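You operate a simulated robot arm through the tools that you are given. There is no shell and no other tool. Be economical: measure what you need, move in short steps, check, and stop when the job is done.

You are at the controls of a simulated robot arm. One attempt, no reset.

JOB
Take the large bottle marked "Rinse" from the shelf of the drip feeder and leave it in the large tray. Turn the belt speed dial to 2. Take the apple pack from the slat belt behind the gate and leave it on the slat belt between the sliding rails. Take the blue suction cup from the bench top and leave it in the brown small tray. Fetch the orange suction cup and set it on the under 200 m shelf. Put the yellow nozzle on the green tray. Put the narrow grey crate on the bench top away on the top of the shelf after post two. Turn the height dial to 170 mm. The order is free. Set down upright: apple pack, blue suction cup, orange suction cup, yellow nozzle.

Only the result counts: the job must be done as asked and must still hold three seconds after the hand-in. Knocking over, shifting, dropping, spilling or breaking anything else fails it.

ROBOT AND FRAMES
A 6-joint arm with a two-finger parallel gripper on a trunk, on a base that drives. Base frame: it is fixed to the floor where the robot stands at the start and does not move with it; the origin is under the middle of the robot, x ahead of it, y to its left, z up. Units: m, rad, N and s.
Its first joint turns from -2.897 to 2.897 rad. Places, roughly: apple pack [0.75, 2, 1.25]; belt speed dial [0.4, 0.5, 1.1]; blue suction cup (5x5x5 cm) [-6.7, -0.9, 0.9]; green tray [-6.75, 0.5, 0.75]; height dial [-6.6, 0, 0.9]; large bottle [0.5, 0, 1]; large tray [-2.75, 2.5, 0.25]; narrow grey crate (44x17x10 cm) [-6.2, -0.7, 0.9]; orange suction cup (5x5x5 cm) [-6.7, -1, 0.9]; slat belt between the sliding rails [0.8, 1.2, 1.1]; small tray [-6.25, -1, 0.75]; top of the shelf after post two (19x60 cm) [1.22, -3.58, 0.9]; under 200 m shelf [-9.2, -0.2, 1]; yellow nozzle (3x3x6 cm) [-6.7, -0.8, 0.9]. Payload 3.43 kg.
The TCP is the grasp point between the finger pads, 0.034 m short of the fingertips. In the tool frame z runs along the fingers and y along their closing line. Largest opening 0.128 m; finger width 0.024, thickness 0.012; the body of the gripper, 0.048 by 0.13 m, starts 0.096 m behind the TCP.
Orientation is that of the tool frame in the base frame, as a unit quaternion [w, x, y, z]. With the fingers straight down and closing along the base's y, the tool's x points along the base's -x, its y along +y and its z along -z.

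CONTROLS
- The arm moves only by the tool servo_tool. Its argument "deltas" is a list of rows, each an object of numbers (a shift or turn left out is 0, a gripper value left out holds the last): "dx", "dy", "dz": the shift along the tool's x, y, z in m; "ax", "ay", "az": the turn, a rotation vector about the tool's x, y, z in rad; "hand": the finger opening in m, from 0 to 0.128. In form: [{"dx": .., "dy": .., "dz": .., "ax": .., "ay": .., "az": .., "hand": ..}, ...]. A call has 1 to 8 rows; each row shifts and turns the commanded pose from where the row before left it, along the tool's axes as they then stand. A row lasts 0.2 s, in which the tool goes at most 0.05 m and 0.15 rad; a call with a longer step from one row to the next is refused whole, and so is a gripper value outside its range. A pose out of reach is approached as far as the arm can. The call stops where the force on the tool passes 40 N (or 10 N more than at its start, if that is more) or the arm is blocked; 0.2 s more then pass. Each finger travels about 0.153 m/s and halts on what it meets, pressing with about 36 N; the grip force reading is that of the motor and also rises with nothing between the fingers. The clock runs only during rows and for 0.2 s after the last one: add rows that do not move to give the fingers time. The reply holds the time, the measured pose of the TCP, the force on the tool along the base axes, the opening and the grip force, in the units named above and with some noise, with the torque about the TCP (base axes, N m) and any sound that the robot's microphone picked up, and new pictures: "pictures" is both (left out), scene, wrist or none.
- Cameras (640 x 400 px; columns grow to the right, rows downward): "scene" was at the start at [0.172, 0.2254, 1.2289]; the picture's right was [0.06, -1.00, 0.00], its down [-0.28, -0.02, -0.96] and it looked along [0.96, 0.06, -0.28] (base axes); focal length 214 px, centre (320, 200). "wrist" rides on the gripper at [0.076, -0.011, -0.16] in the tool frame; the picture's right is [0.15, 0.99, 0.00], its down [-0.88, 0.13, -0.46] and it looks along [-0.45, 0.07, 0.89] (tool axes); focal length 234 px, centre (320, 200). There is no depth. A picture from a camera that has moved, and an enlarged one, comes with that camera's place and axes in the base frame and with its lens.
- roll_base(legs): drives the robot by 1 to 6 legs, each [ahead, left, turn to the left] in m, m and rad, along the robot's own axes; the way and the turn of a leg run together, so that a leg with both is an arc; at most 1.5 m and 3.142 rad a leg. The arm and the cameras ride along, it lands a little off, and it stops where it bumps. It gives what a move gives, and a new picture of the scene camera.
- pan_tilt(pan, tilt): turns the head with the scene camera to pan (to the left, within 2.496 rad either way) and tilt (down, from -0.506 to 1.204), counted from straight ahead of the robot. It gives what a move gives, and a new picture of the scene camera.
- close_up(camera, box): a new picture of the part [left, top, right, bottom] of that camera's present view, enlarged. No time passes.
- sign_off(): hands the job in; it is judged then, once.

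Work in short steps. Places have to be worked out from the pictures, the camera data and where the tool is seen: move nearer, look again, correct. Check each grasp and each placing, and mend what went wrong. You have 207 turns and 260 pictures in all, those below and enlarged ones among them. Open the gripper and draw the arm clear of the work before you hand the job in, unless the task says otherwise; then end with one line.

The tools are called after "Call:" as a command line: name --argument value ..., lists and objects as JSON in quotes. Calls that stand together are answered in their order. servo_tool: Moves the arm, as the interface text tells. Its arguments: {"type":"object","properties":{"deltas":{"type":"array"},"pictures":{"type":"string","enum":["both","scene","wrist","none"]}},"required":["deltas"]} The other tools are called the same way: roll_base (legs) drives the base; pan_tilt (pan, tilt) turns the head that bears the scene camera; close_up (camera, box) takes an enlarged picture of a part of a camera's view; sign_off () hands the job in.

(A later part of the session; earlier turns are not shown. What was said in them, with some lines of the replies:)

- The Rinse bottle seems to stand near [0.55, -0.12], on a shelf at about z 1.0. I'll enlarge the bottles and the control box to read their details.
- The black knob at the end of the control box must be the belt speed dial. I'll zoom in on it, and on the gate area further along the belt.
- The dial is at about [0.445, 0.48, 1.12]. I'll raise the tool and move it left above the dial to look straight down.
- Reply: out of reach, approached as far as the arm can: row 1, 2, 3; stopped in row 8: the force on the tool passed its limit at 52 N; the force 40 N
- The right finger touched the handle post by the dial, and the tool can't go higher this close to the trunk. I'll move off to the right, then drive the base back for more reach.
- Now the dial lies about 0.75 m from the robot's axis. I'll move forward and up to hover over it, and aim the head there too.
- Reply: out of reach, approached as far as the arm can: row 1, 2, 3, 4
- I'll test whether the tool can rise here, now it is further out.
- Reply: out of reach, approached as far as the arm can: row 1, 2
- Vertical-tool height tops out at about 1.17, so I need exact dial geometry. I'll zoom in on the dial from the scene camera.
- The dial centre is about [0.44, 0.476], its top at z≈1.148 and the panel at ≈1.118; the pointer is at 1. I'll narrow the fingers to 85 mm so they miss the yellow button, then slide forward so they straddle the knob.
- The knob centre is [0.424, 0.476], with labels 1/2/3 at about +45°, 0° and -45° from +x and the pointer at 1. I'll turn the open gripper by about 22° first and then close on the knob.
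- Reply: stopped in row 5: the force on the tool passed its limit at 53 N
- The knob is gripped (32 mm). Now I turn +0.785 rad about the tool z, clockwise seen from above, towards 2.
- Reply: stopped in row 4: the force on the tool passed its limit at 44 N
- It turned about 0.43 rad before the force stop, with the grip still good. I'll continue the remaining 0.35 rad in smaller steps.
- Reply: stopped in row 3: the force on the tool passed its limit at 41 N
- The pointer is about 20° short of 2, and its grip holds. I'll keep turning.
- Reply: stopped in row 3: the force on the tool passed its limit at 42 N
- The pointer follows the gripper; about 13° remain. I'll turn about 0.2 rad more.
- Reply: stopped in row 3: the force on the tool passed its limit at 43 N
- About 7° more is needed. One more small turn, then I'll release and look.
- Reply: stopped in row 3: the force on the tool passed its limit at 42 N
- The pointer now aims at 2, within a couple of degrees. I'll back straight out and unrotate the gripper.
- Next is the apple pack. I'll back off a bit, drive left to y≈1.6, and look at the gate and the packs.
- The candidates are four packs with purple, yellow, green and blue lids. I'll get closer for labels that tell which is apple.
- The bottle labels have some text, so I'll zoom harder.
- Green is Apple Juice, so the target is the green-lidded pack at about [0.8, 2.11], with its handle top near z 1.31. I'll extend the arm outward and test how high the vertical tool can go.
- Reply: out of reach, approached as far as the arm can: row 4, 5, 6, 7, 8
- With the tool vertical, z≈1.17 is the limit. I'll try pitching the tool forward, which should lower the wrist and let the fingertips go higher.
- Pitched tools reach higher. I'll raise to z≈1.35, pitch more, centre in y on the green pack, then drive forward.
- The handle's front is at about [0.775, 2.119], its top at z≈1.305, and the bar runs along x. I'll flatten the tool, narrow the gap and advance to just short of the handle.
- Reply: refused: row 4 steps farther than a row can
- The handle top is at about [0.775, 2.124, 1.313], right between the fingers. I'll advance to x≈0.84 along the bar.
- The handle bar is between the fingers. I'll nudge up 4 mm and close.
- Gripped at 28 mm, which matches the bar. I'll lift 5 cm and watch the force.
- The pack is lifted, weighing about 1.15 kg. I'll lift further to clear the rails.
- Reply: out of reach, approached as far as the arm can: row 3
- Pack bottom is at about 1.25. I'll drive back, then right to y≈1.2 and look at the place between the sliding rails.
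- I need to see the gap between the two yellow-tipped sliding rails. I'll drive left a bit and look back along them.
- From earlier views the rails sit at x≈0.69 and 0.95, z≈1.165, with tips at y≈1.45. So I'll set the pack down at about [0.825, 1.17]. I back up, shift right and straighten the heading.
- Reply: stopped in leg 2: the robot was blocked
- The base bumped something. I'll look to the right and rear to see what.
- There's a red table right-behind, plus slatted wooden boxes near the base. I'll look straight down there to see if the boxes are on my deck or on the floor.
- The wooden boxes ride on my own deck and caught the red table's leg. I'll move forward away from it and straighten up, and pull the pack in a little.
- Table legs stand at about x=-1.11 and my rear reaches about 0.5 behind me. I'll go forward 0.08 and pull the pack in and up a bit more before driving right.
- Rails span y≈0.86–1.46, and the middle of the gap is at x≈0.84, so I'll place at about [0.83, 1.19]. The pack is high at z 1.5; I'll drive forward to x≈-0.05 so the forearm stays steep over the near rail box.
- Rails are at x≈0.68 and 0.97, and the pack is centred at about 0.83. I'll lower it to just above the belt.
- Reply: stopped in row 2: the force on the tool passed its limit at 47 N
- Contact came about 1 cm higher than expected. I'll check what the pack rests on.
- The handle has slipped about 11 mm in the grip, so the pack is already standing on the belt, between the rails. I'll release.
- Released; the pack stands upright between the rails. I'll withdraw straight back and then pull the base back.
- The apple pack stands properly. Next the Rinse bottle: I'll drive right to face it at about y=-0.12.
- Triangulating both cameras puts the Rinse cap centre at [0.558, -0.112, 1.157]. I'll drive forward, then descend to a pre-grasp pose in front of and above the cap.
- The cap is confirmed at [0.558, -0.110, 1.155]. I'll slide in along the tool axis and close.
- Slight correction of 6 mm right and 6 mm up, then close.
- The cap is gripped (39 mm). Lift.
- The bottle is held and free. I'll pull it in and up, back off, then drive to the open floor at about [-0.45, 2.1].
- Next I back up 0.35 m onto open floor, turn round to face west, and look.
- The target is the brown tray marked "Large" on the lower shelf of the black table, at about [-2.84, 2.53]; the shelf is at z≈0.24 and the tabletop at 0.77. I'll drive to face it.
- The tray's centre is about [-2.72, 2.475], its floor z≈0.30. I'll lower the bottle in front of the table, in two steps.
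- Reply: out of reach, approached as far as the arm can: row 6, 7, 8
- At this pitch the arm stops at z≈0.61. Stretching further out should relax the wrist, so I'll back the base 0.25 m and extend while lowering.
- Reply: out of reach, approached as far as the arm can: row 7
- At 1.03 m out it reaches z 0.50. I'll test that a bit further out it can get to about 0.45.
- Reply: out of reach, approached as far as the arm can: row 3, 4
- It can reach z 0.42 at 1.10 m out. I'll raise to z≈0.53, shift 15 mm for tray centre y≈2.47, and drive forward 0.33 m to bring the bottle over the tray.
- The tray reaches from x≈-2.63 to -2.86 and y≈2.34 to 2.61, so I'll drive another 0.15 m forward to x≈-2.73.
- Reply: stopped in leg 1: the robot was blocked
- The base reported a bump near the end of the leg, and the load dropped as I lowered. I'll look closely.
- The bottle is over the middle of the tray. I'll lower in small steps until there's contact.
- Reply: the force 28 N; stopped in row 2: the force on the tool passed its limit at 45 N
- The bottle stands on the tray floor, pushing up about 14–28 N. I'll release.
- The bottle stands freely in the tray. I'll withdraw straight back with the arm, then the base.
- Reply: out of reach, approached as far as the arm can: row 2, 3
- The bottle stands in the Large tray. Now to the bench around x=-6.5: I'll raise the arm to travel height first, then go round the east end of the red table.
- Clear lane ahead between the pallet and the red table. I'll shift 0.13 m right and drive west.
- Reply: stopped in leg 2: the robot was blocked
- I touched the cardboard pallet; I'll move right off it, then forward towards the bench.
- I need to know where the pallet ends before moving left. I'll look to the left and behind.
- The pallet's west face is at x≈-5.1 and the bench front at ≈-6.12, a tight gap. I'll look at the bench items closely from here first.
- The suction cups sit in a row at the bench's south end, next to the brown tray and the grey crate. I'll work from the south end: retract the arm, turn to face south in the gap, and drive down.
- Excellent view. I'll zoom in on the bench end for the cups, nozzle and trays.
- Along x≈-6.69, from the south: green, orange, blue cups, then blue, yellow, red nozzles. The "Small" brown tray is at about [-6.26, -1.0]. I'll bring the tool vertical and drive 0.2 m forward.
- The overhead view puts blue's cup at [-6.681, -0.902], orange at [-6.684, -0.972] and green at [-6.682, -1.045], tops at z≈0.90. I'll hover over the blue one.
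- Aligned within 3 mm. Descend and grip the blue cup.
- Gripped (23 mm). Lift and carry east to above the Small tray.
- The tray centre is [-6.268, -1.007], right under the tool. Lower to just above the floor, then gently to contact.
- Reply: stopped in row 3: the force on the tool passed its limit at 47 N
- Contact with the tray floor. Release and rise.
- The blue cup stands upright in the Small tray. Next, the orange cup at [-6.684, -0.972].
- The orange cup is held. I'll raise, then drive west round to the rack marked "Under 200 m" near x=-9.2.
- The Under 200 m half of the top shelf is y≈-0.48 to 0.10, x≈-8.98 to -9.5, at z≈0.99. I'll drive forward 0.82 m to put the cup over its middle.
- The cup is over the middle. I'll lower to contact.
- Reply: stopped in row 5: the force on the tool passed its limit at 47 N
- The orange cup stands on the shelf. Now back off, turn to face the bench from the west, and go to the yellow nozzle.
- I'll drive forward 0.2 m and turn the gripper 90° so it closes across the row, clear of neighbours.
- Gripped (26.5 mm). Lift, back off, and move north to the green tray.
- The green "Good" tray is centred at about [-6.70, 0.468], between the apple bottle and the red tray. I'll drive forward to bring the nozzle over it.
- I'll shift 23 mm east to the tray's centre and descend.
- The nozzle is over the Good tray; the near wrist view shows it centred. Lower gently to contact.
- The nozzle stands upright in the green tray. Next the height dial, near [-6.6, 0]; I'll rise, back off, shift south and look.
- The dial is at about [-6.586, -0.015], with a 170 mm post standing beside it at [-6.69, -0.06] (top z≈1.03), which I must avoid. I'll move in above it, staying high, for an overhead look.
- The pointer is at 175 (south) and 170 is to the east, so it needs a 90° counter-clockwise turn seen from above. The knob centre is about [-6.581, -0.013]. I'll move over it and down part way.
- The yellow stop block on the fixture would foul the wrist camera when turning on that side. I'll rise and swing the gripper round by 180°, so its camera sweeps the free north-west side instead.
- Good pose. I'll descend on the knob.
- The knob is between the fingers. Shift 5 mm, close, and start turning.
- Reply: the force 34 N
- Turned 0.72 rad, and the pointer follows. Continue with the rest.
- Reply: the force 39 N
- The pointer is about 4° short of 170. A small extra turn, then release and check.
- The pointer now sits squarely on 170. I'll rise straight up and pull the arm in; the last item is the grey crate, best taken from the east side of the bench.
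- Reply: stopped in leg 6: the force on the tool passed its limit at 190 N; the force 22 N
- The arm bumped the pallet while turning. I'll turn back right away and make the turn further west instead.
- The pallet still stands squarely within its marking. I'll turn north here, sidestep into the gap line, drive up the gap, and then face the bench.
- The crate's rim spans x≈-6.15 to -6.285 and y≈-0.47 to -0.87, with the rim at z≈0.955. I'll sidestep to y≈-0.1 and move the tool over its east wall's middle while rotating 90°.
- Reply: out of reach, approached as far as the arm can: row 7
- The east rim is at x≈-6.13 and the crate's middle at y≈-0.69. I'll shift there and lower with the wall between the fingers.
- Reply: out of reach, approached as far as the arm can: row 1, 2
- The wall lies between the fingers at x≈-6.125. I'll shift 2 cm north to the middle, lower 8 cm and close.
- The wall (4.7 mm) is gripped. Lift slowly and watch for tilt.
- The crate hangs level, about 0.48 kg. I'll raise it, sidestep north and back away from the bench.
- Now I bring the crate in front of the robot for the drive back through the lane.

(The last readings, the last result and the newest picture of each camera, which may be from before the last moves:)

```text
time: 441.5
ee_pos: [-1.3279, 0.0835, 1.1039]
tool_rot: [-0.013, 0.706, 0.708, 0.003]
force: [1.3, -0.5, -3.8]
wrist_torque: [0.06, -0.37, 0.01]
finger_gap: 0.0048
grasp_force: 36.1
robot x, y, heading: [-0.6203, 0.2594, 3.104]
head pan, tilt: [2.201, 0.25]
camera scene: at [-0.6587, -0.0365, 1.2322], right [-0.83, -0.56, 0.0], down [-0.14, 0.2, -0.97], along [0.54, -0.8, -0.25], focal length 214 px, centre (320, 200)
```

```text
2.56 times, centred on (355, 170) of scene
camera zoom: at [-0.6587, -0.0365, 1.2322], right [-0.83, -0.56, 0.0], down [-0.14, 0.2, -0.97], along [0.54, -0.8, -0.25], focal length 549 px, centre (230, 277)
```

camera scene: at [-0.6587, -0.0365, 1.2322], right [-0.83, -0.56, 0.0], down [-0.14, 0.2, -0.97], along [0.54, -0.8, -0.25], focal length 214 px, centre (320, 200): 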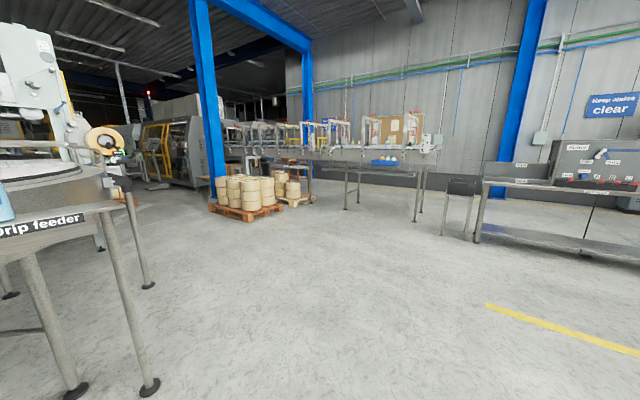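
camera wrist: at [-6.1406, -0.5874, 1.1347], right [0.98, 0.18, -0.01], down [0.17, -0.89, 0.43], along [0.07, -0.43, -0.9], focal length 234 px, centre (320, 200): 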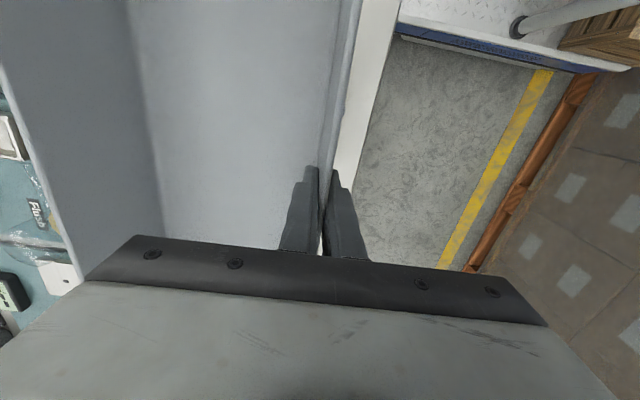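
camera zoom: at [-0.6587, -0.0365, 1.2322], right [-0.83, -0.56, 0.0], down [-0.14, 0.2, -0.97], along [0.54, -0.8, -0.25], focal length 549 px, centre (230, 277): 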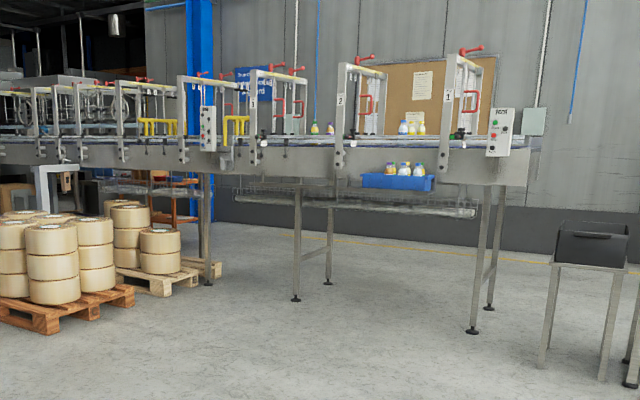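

The target is between numbered posts 2 and 3 on the line whose front is at about y=-3.5, running along x. I'll turn to face south, drive down and across, and look closely.

Call:
roll_base --legs '[[0, 0, 1.6], [1.0, 0, 0], [0.8, 0, 0], [0, 1.4, 0]]'

Call:
pan_tilt --pan 0.1 --tilt 0.3

```text
time: 461.1
ee_pos: [1.1057, -2.1353, 1.1045]
tool_rot: [-0.011, -0.042, 0.999, -0.008]
force: [-0.7, -0.3, -4.6]
wrist_torque: [0.35, 0.07, -0.01]
finger_gap: 0.0049
grasp_force: 36.4
robot x, y, heading: [0.8759, -1.448, -1.527]
head pan, tilt: [2.201, 0.25]
camera scene: at [1.169, -1.4593, 1.2323], right [0.63, -0.78, 0.0], down [-0.19, -0.15, -0.97], along [0.75, 0.61, -0.25], focal length 214 px, centre (320, 200)
```

scene: 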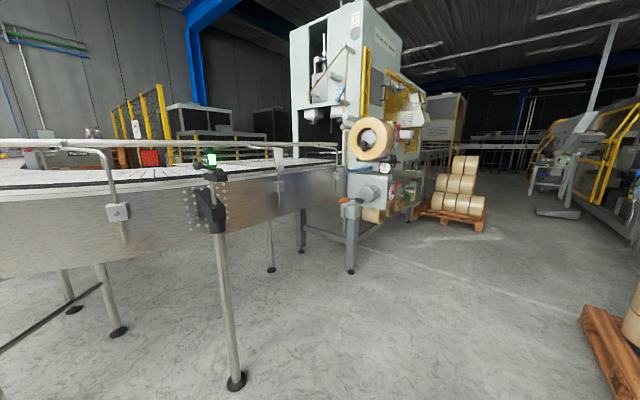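

```text
time: 463.1
ee_pos: [1.1072, -2.1348, 1.1046]
tool_rot: [-0.011, -0.042, 0.999, -0.006]
force: [0.4, -0.2, -4.0]
wrist_torque: [0.34, 0.08, 0.0]
finger_gap: 0.0048
grasp_force: 35.6
robot x, y, heading: [0.8761, -1.4482, -1.524]
head pan, tilt: [0.099, 0.3]
camera scene: at [1.1101, -1.6103, 1.2275], right [-0.99, -0.15, 0.0], down [-0.04, 0.29, -0.96], along [0.14, -0.94, -0.3], focal length 214 px, centre (320, 200)
```

scene: 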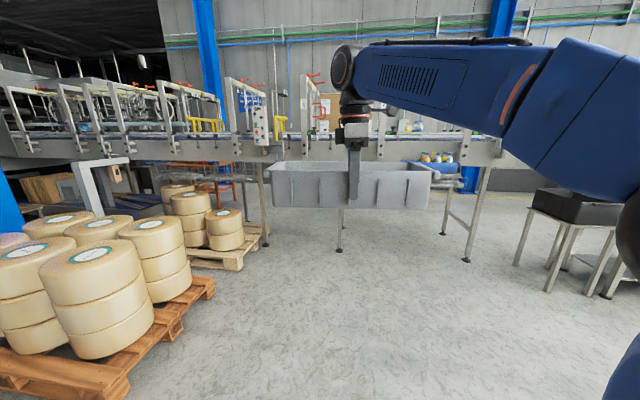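

Call:
close_up --camera "scene" --box '[220, 60, 510, 220]'

```text
2.21 times, centred on (365, 140) of scene
camera zoom: at [1.1101, -1.6103, 1.2275], right [-0.99, -0.15, 0.0], down [-0.04, 0.29, -0.96], along [0.14, -0.94, -0.3], focal length 473 px, centre (221, 332)
```

zoom: 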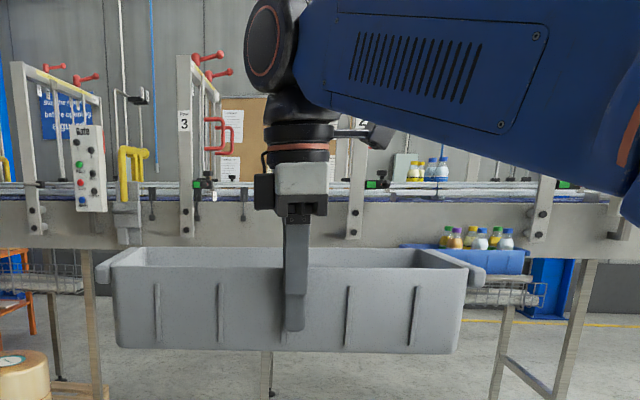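

The crate hides the spot between posts 2 and 3. I'll sidestep west and look at it obliquely.

Call:
roll_base --legs '[[0.6, -0.75, -0.045]]'

Call:
pan_tilt --pan 0.75 --tilt 0.3

Call:
close_up --camera "scene" --box '[200, 90, 480, 265]'

```text
time: 468.1
ee_pos: [0.3341, -2.7638, 1.1046]
tool_rot: [-0.011, -0.017, 1.0, -0.006]
force: [-0.1, 0.4, -3.9]
wrist_torque: [0.33, 0.08, -0.04]
finger_gap: 0.0049
grasp_force: 36.0
robot x, y, heading: [0.1384, -2.0616, -1.577]
head pan, tilt: [0.099, 0.3]
camera scene: at [0.3647, -2.239, 1.2275], right [-1.0, -0.1, 0.0], down [-0.03, 0.29, -0.96], along [0.09, -0.95, -0.3], focal length 214 px, centre (320, 200)
```

scene: 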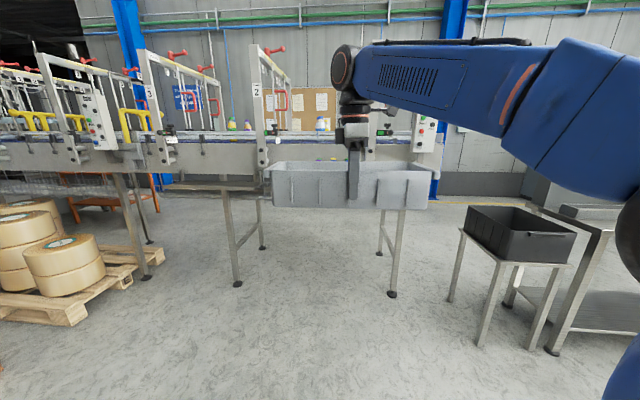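

```text
time: 469.2
ee_pos: [0.334, -2.7629, 1.1037]
tool_rot: [-0.011, -0.017, 1.0, -0.006]
force: [0.7, -0.5, -4.4]
wrist_torque: [0.33, 0.04, 0.03]
finger_gap: 0.0045
grasp_force: 36.0
robot x, y, heading: [0.1388, -2.0621, -1.569]
head pan, tilt: [0.75, 0.3]
camera scene: at [0.4191, -2.2145, 1.2275], right [-0.73, -0.68, 0.0], down [-0.2, 0.22, -0.96], along [0.65, -0.7, -0.3], focal length 214 px, centre (320, 200)
```

scene: 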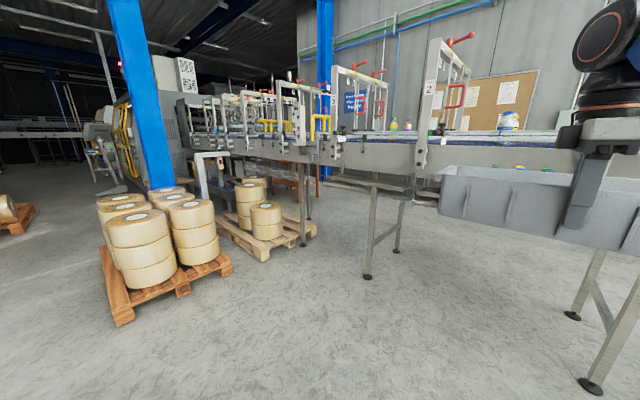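

```text
2.29 times, centred on (340, 178) of scene
camera zoom: at [0.4191, -2.2145, 1.2275], right [-0.73, -0.68, 0.0], down [-0.2, 0.22, -0.96], along [0.65, -0.7, -0.3], focal length 490 px, centre (274, 251)
```

zoom: 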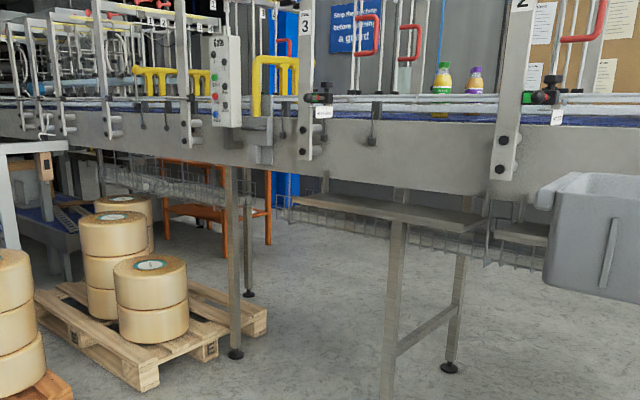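

I see a plank between posts 2 and 3 under the belt frame, and need its exact height and depth. I'll turn west so the crate is out of the way, and bring the head camera right up to the shelf.

Call:
roll_base --legs '[[0, 0, -1.57], [-1.1, 0, 0], [0, 0.6, 0]]'

Call:
pan_tilt --pan 1.57 --tilt 0.4

```text
time: 481.6
ee_pos: [0.5505, -2.854, 1.1057]
tool_rot: [-0.013, 0.691, 0.723, 0.004]
force: [0.2, -0.3, -4.2]
wrist_torque: [0.05, -0.33, -0.02]
finger_gap: 0.0047
grasp_force: 36.5
robot x, y, heading: [1.2443, -2.6462, -3.134]
head pan, tilt: [0.75, 0.3]
camera scene: at [1.0993, -2.9323, 1.2275], right [-0.69, 0.72, 0.0], down [0.21, 0.2, -0.96], along [-0.69, -0.66, -0.3], focal length 214 px, centre (320, 200)
```

scene: 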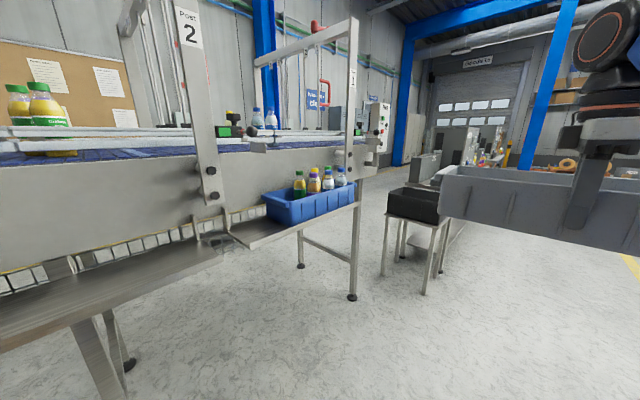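

```text
time: 482.7
ee_pos: [0.5501, -2.8527, 1.1032]
tool_rot: [-0.012, 0.69, 0.724, 0.004]
force: [-0.9, 0.2, -4.6]
wrist_torque: [0.09, -0.37, 0.0]
finger_gap: 0.0048
grasp_force: 35.8
robot x, y, heading: [1.2446, -2.6444, -3.131]
head pan, tilt: [1.571, 0.4]
camera scene: at [1.1679, -2.9605, 1.2183], right [-1.0, -0.01, 0.0], down [0.0, 0.39, -0.92], along [0.01, -0.92, -0.39], focal length 214 px, centre (320, 200)
```

scene: 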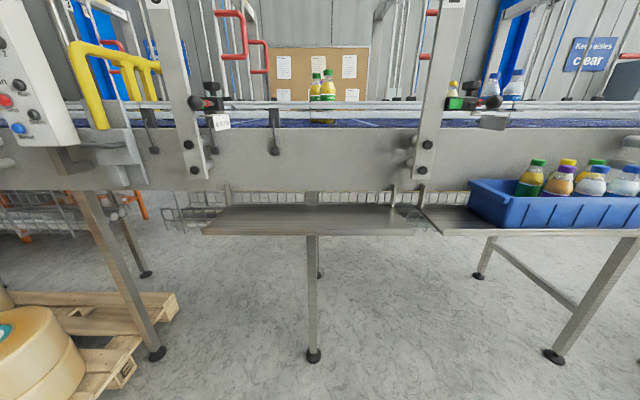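

Now it's clear: the plank spans x≈0.9–1.5, y≈-3.47 to -3.65 at z≈0.90, in front of the frame. I'll move back north, turn to face south, and line up.

Call:
roll_base --legs '[[0.25, -0.45, 0], [0, 0, 1.56]]'

Call:
pan_tilt --pan 0.0 --tilt 0.4

```text
time: 489.4
ee_pos: [1.1639, -2.905, 1.104]
tool_rot: [-0.011, 0.004, 1.0, -0.006]
force: [0.6, 0.8, -3.9]
wrist_torque: [0.34, 0.02, -0.02]
finger_gap: 0.0049
grasp_force: 36.0
robot x, y, heading: [1.0001, -2.1978, -1.609]
head pan, tilt: [1.571, 0.4]
camera scene: at [1.3033, -2.292, 1.2183], right [-0.04, -1.0, 0.0], down [-0.39, 0.02, -0.92], along [0.92, -0.04, -0.39], focal length 214 px, centre (320, 200)
```

scene: 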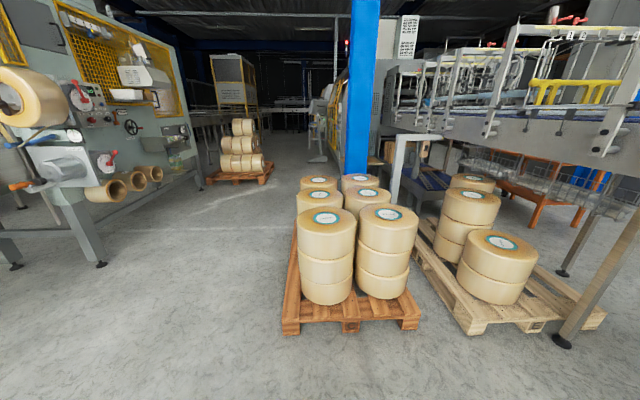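

```text
time: 491.1
ee_pos: [1.1646, -2.9023, 1.1034]
tool_rot: [-0.013, 0.005, 1.0, -0.006]
force: [0.5, 0.2, -4.4]
wrist_torque: [0.32, 0.02, 0.04]
finger_gap: 0.0049
grasp_force: 36.5
robot x, y, heading: [0.9983, -2.1995, -1.619]
head pan, tilt: [0.0, 0.4]
camera scene: at [1.2068, -2.3806, 1.2182], right [-1.0, 0.04, 0.0], down [0.02, 0.39, -0.92], along [-0.04, -0.92, -0.39], focal length 214 px, centre (320, 200)
```

scene: 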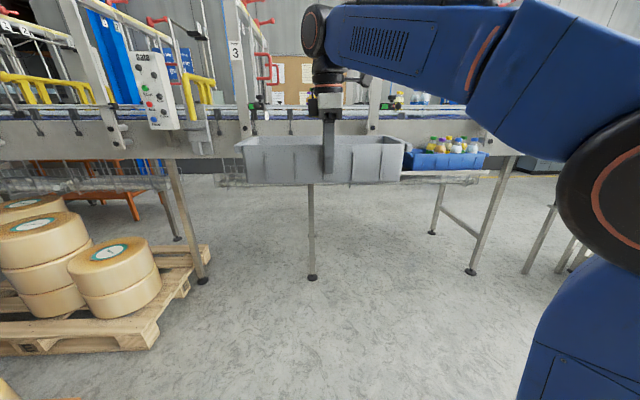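

Call:
close_up --camera "scene" --box '[220, 110, 430, 210]'

Call:
close_up --camera "wrist" --box '[0, 0, 640, 400]'

```text
3.05 times, centred on (325, 160) of scene
camera zoom: at [1.2068, -2.3806, 1.2182], right [-1.0, 0.04, 0.0], down [0.02, 0.39, -0.92], along [-0.04, -0.92, -0.39], focal length 654 px, centre (305, 322)
```

zoom: 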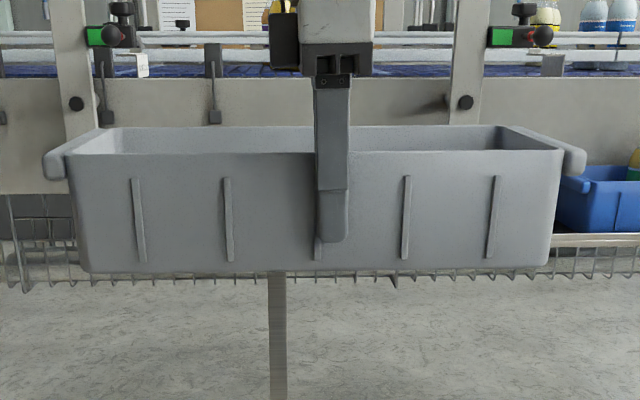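

```text
1.00 times, centred on (320, 200) of wrist (not enlarged: the box is as wide or as high as the picture)
camera zoom: at [1.0921, -2.9122, 1.2663], right [-0.14, 0.99, -0.01], down [0.89, 0.13, 0.43], along [0.43, 0.05, -0.9], focal length 234 px, centre (320, 200)
```

zoom: 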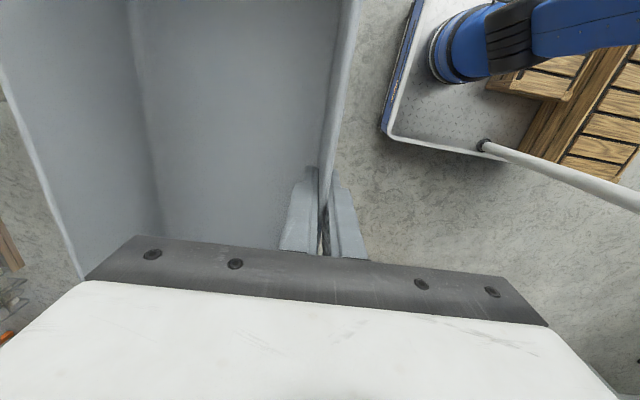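

The crate is parallel to the shelf (clamped square in the pads). I'll drive forward 0.45 m with a small left shift, still above the shelf height.

Call:
roll_base --legs '[[0.45, 0.055, 0]]'

Call:
close_up --camera "scene" --box '[160, 100, 440, 275]'

```text
time: 493.8
ee_pos: [1.1974, -3.3609, 1.104]
tool_rot: [-0.012, 0.005, 1.0, -0.006]
force: [0.1, 0.1, -4.2]
wrist_torque: [0.37, 0.07, 0.02]
finger_gap: 0.0051
grasp_force: 36.4
robot x, y, heading: [1.0287, -2.6576, -1.612]
head pan, tilt: [0.0, 0.4]
camera scene: at [1.2413, -2.8387, 1.2182], right [-1.0, 0.04, 0.0], down [0.02, 0.39, -0.92], along [-0.04, -0.92, -0.39], focal length 214 px, centre (320, 200)
```

scene: 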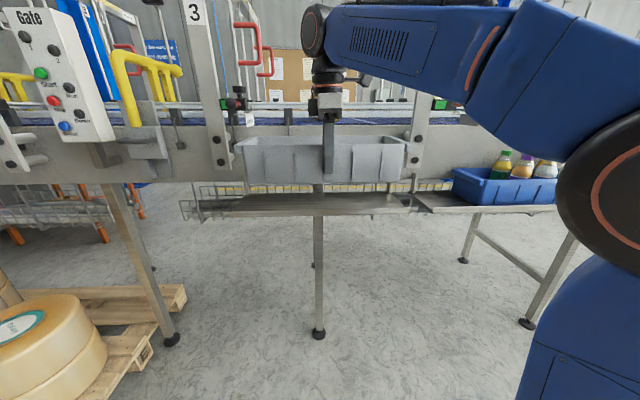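

```text
2.29 times, centred on (300, 188) of scene
camera zoom: at [1.2413, -2.8387, 1.2182], right [-1.0, 0.04, 0.0], down [0.02, 0.39, -0.92], along [-0.04, -0.92, -0.39], focal length 490 px, centre (366, 229)
```

zoom: 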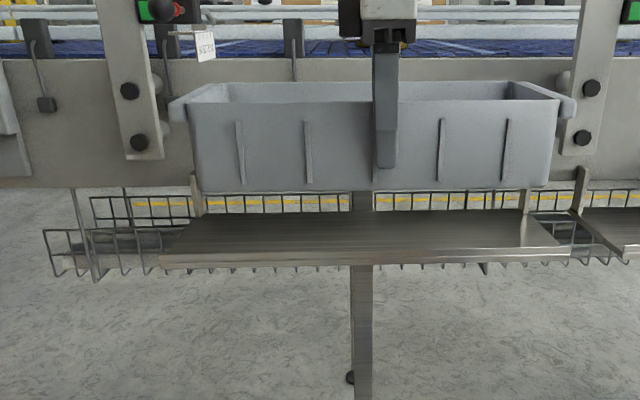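

Measured plank: x 0.905–1.517, y about -3.49 to -3.66, parallel to the crate. I'll lower to about 1.5 cm above the plank first, then slide forward under the hanging tabs to y≈-3.48.

Call:
servo_tool --deltas '[{"dz": 0.04}, {"dz": 0.04}, {"dz": 0.04}, {}]' --pictures "none"

Call:
close_up --camera "scene" --box '[160, 100, 440, 275]'

```text
time: 494.8
ee_pos: [1.1959, -3.364, 0.9847]
tool_rot: [-0.011, 0.004, 1.0, -0.005]
force: [0.2, 0.9, -3.4]
wrist_torque: [0.32, 0.05, 0.02]
finger_gap: 0.0046
grasp_force: 35.8
robot x, y, heading: [1.0296, -2.653, -1.613]
head pan, tilt: [0.0, 0.4]
```

```text
2.29 times, centred on (300, 188) of scene
camera zoom: at [1.2413, -2.8387, 1.2182], right [-1.0, 0.04, 0.0], down [0.02, 0.39, -0.92], along [-0.04, -0.92, -0.39], focal length 490 px, centre (366, 229)
```

zoom: 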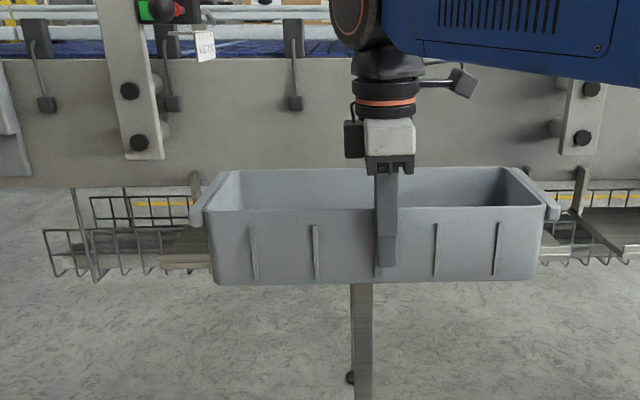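

Call:
servo_tool --deltas '[{"dy": -0.03}, {"dy": -0.03}, {"dy": -0.03}, {"dy": -0.025}, {}]' --pictures "none"

Call:
close_up --camera "scene" --box '[160, 100, 440, 275]'

```text
time: 496.0
ee_pos: [1.1947, -3.4791, 0.9857]
tool_rot: [-0.011, 0.005, 1.0, -0.006]
force: [-1.1, -0.4, -4.1]
wrist_torque: [0.33, 0.02, 0.0]
finger_gap: 0.0046
grasp_force: 35.6
robot x, y, heading: [1.0299, -2.6551, -1.615]
head pan, tilt: [0.0, 0.4]
```

```text
2.29 times, centred on (300, 188) of scene
camera zoom: at [1.2413, -2.8386, 1.2182], right [-1.0, 0.04, 0.0], down [0.02, 0.39, -0.92], along [-0.04, -0.92, -0.39], focal length 490 px, centre (366, 229)
```

zoom: 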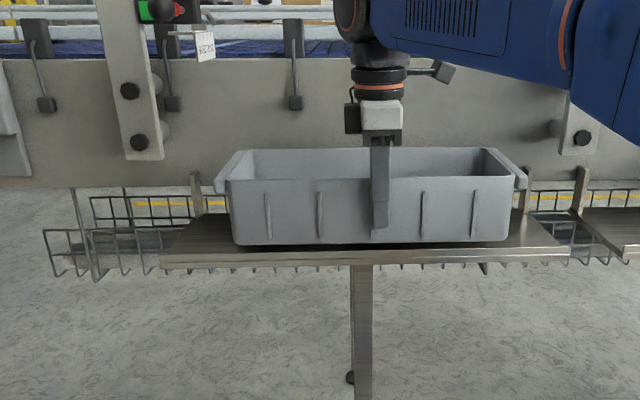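

Nearly there: 1 cm further forward to keep the whole bottom on the plank, then lower to contact.

Call:
servo_tool --deltas '[{"dy": -0.012}, {"dz": 0.01}, {"dz": 0.006}, {"dz": 0.004}, {"dz": 0.004}, {"dz": 0.004}, {"dz": 0.004}, {"dz": 0.004}]' --pictures "none"

Call:
close_up --camera "scene" --box '[160, 100, 440, 275]'

```text
time: 497.8
ee_pos: [1.1937, -3.4899, 0.9539]
tool_rot: [-0.01, 0.003, 1.0, -0.01]
force: [0.7, 2.7, 9.7]
wrist_torque: [0.49, 0.47, -0.02]
finger_gap: 0.0048
grasp_force: 35.8
robot x, y, heading: [1.0308, -2.6549, -1.617]
head pan, tilt: [0.0, 0.4]
stopped in row 8: the force on the tool passed its limit at 47 N (the readings are from after the stop); the commanded pose is now the measured one
```

```text
2.29 times, centred on (300, 188) of scene
camera zoom: at [1.2413, -2.8382, 1.2183], right [-1.0, 0.04, 0.0], down [0.02, 0.39, -0.92], along [-0.04, -0.92, -0.39], focal length 490 px, centre (366, 229)
```

zoom: 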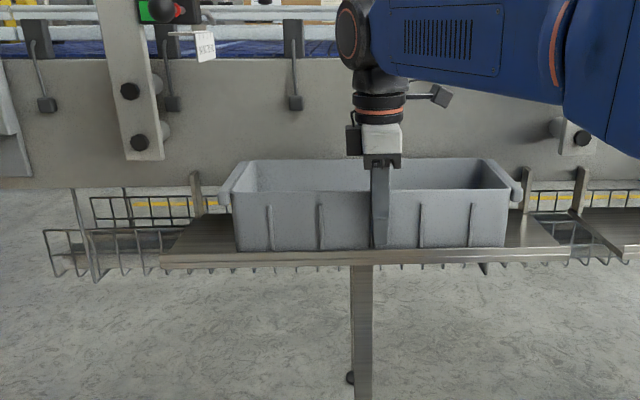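

Contact with the plank. The front edge is flush, so I'll nudge it 8 mm further back, set down, and then release.

Call:
servo_tool --deltas '[{"dz": -0.006}, {"dy": -0.008}, {"dz": 0.004}, {"dz": 0.003}, {}]' --pictures "none"

Call:
servo_tool --deltas '[{"hand": 0.02}, {"hand": 0.035}, {}]' --pictures "none"

Call:
close_up --camera "scene" --box '[160, 100, 440, 275]'

```text
time: 499.0
ee_pos: [1.1943, -3.497, 0.9541]
tool_rot: [-0.011, 0.003, 1.0, -0.011]
force: [5.4, -9.3, 28.4]
wrist_torque: [-0.14, 0.86, 0.22]
finger_gap: 0.0048
grasp_force: 35.8
robot x, y, heading: [1.0314, -2.6559, -1.614]
head pan, tilt: [0.0, 0.4]
```

```text
time: 499.8
ee_pos: [1.1939, -3.4968, 0.9521]
tool_rot: [-0.011, 0.005, 1.0, -0.009]
force: [-0.1, -0.7, 0.4]
wrist_torque: [0.01, 0.01, -0.01]
finger_gap: 0.035
grasp_force: 0.1
robot x, y, heading: [1.027, -2.6561, -1.619]
head pan, tilt: [0.0, 0.4]
```

```text
2.29 times, centred on (300, 188) of scene
camera zoom: at [1.2413, -2.8385, 1.2183], right [-1.0, 0.04, 0.0], down [0.02, 0.39, -0.92], along [-0.04, -0.92, -0.39], focal length 490 px, centre (366, 229)
```

zoom: 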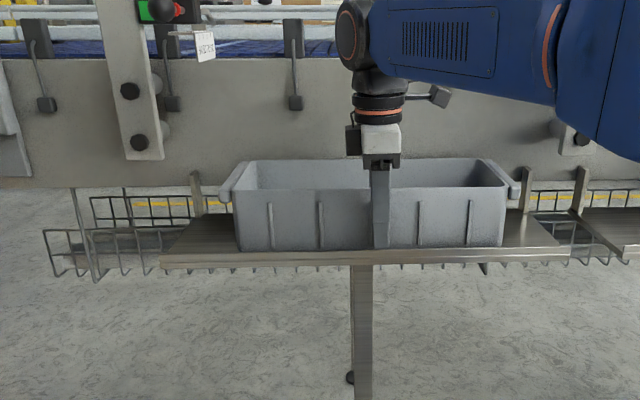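

Released, and the crate stands on the plank. I'll raise the fingers straight out, then back off.

Call:
servo_tool --deltas '[{"dz": -0.03}, {"dz": -0.04}, {"dz": -0.04}, {"dz": -0.03, "dy": 0.02}, {"dy": 0.045}, {"dy": 0.045}]' --pictures "none"

Call:
roll_base --legs '[[-0.5, 0, 0]]'

Call:
close_up --camera "scene" --box '[200, 90, 440, 240]'

```text
time: 501.2
ee_pos: [1.1969, -3.3852, 1.0884]
tool_rot: [-0.011, 0.004, 1.0, -0.008]
force: [0.4, -1.9, -0.5]
wrist_torque: [0.09, 0.02, 0.02]
finger_gap: 0.035
grasp_force: 0.0
robot x, y, heading: [1.0311, -2.6555, -1.612]
head pan, tilt: [0.0, 0.4]
```

```text
time: 504.1
ee_pos: [1.2174, -2.8859, 1.0909]
tool_rot: [-0.01, 0.003, 1.0, -0.009]
force: [0.2, 0.4, -0.1]
wrist_torque: [-0.01, -0.01, -0.02]
finger_gap: 0.0351
grasp_force: 0.1
robot x, y, heading: [1.0529, -2.1587, -1.613]
head pan, tilt: [0.0, 0.4]
camera scene: at [1.263, -2.341, 1.2183], right [-1.0, 0.04, 0.0], down [0.02, 0.39, -0.92], along [-0.04, -0.92, -0.39], focal length 214 px, centre (320, 200)
```

scene: 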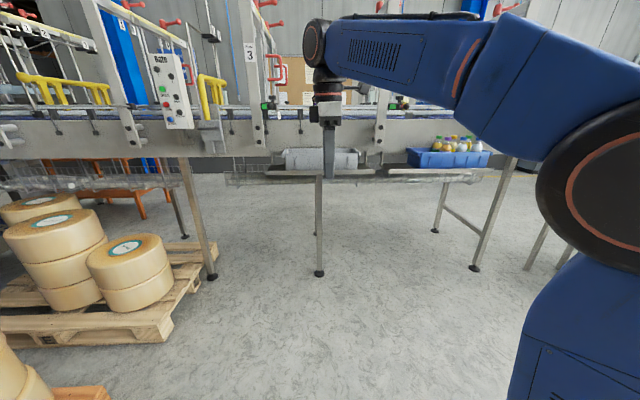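

```text
2.67 times, centred on (320, 165) of scene
camera zoom: at [1.263, -2.341, 1.2183], right [-1.0, 0.04, 0.0], down [0.02, 0.39, -0.92], along [-0.04, -0.92, -0.39], focal length 572 px, centre (320, 293)
```

zoom: 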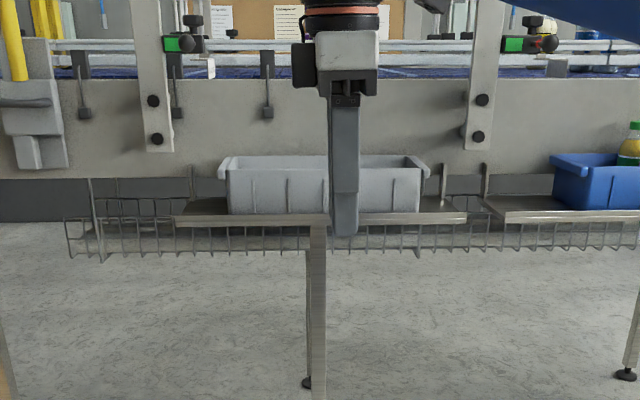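

All eight tasks are done and the arm is clear of the work; I'll hand it in.

Call:
servo_tool --deltas '[{"hand": 0.1}, {"hand": 0.1}, {"hand": 0.1}]' --pictures "none"

Call:
sign_off

```text
time: 504.9
ee_pos: [1.2182, -2.8851, 1.0895]
tool_rot: [-0.011, 0.004, 1.0, -0.009]
force: [0.3, -0.6, 0.8]
wrist_torque: [0.01, -0.01, -0.01]
finger_gap: 0.1
grasp_force: 0.1
robot x, y, heading: [1.0498, -2.1552, -1.613]
head pan, tilt: [0.0, 0.4]
```

```text
The job is handed in.
```

I finished and handed in all eight tasks, but the robot bumped the red table leg, the black table holding the large tray, and the cardboard pallet (twice, once at about 190 N). The pallet still looked square in its floor marking afterwards; I did not check whether either table had moved.
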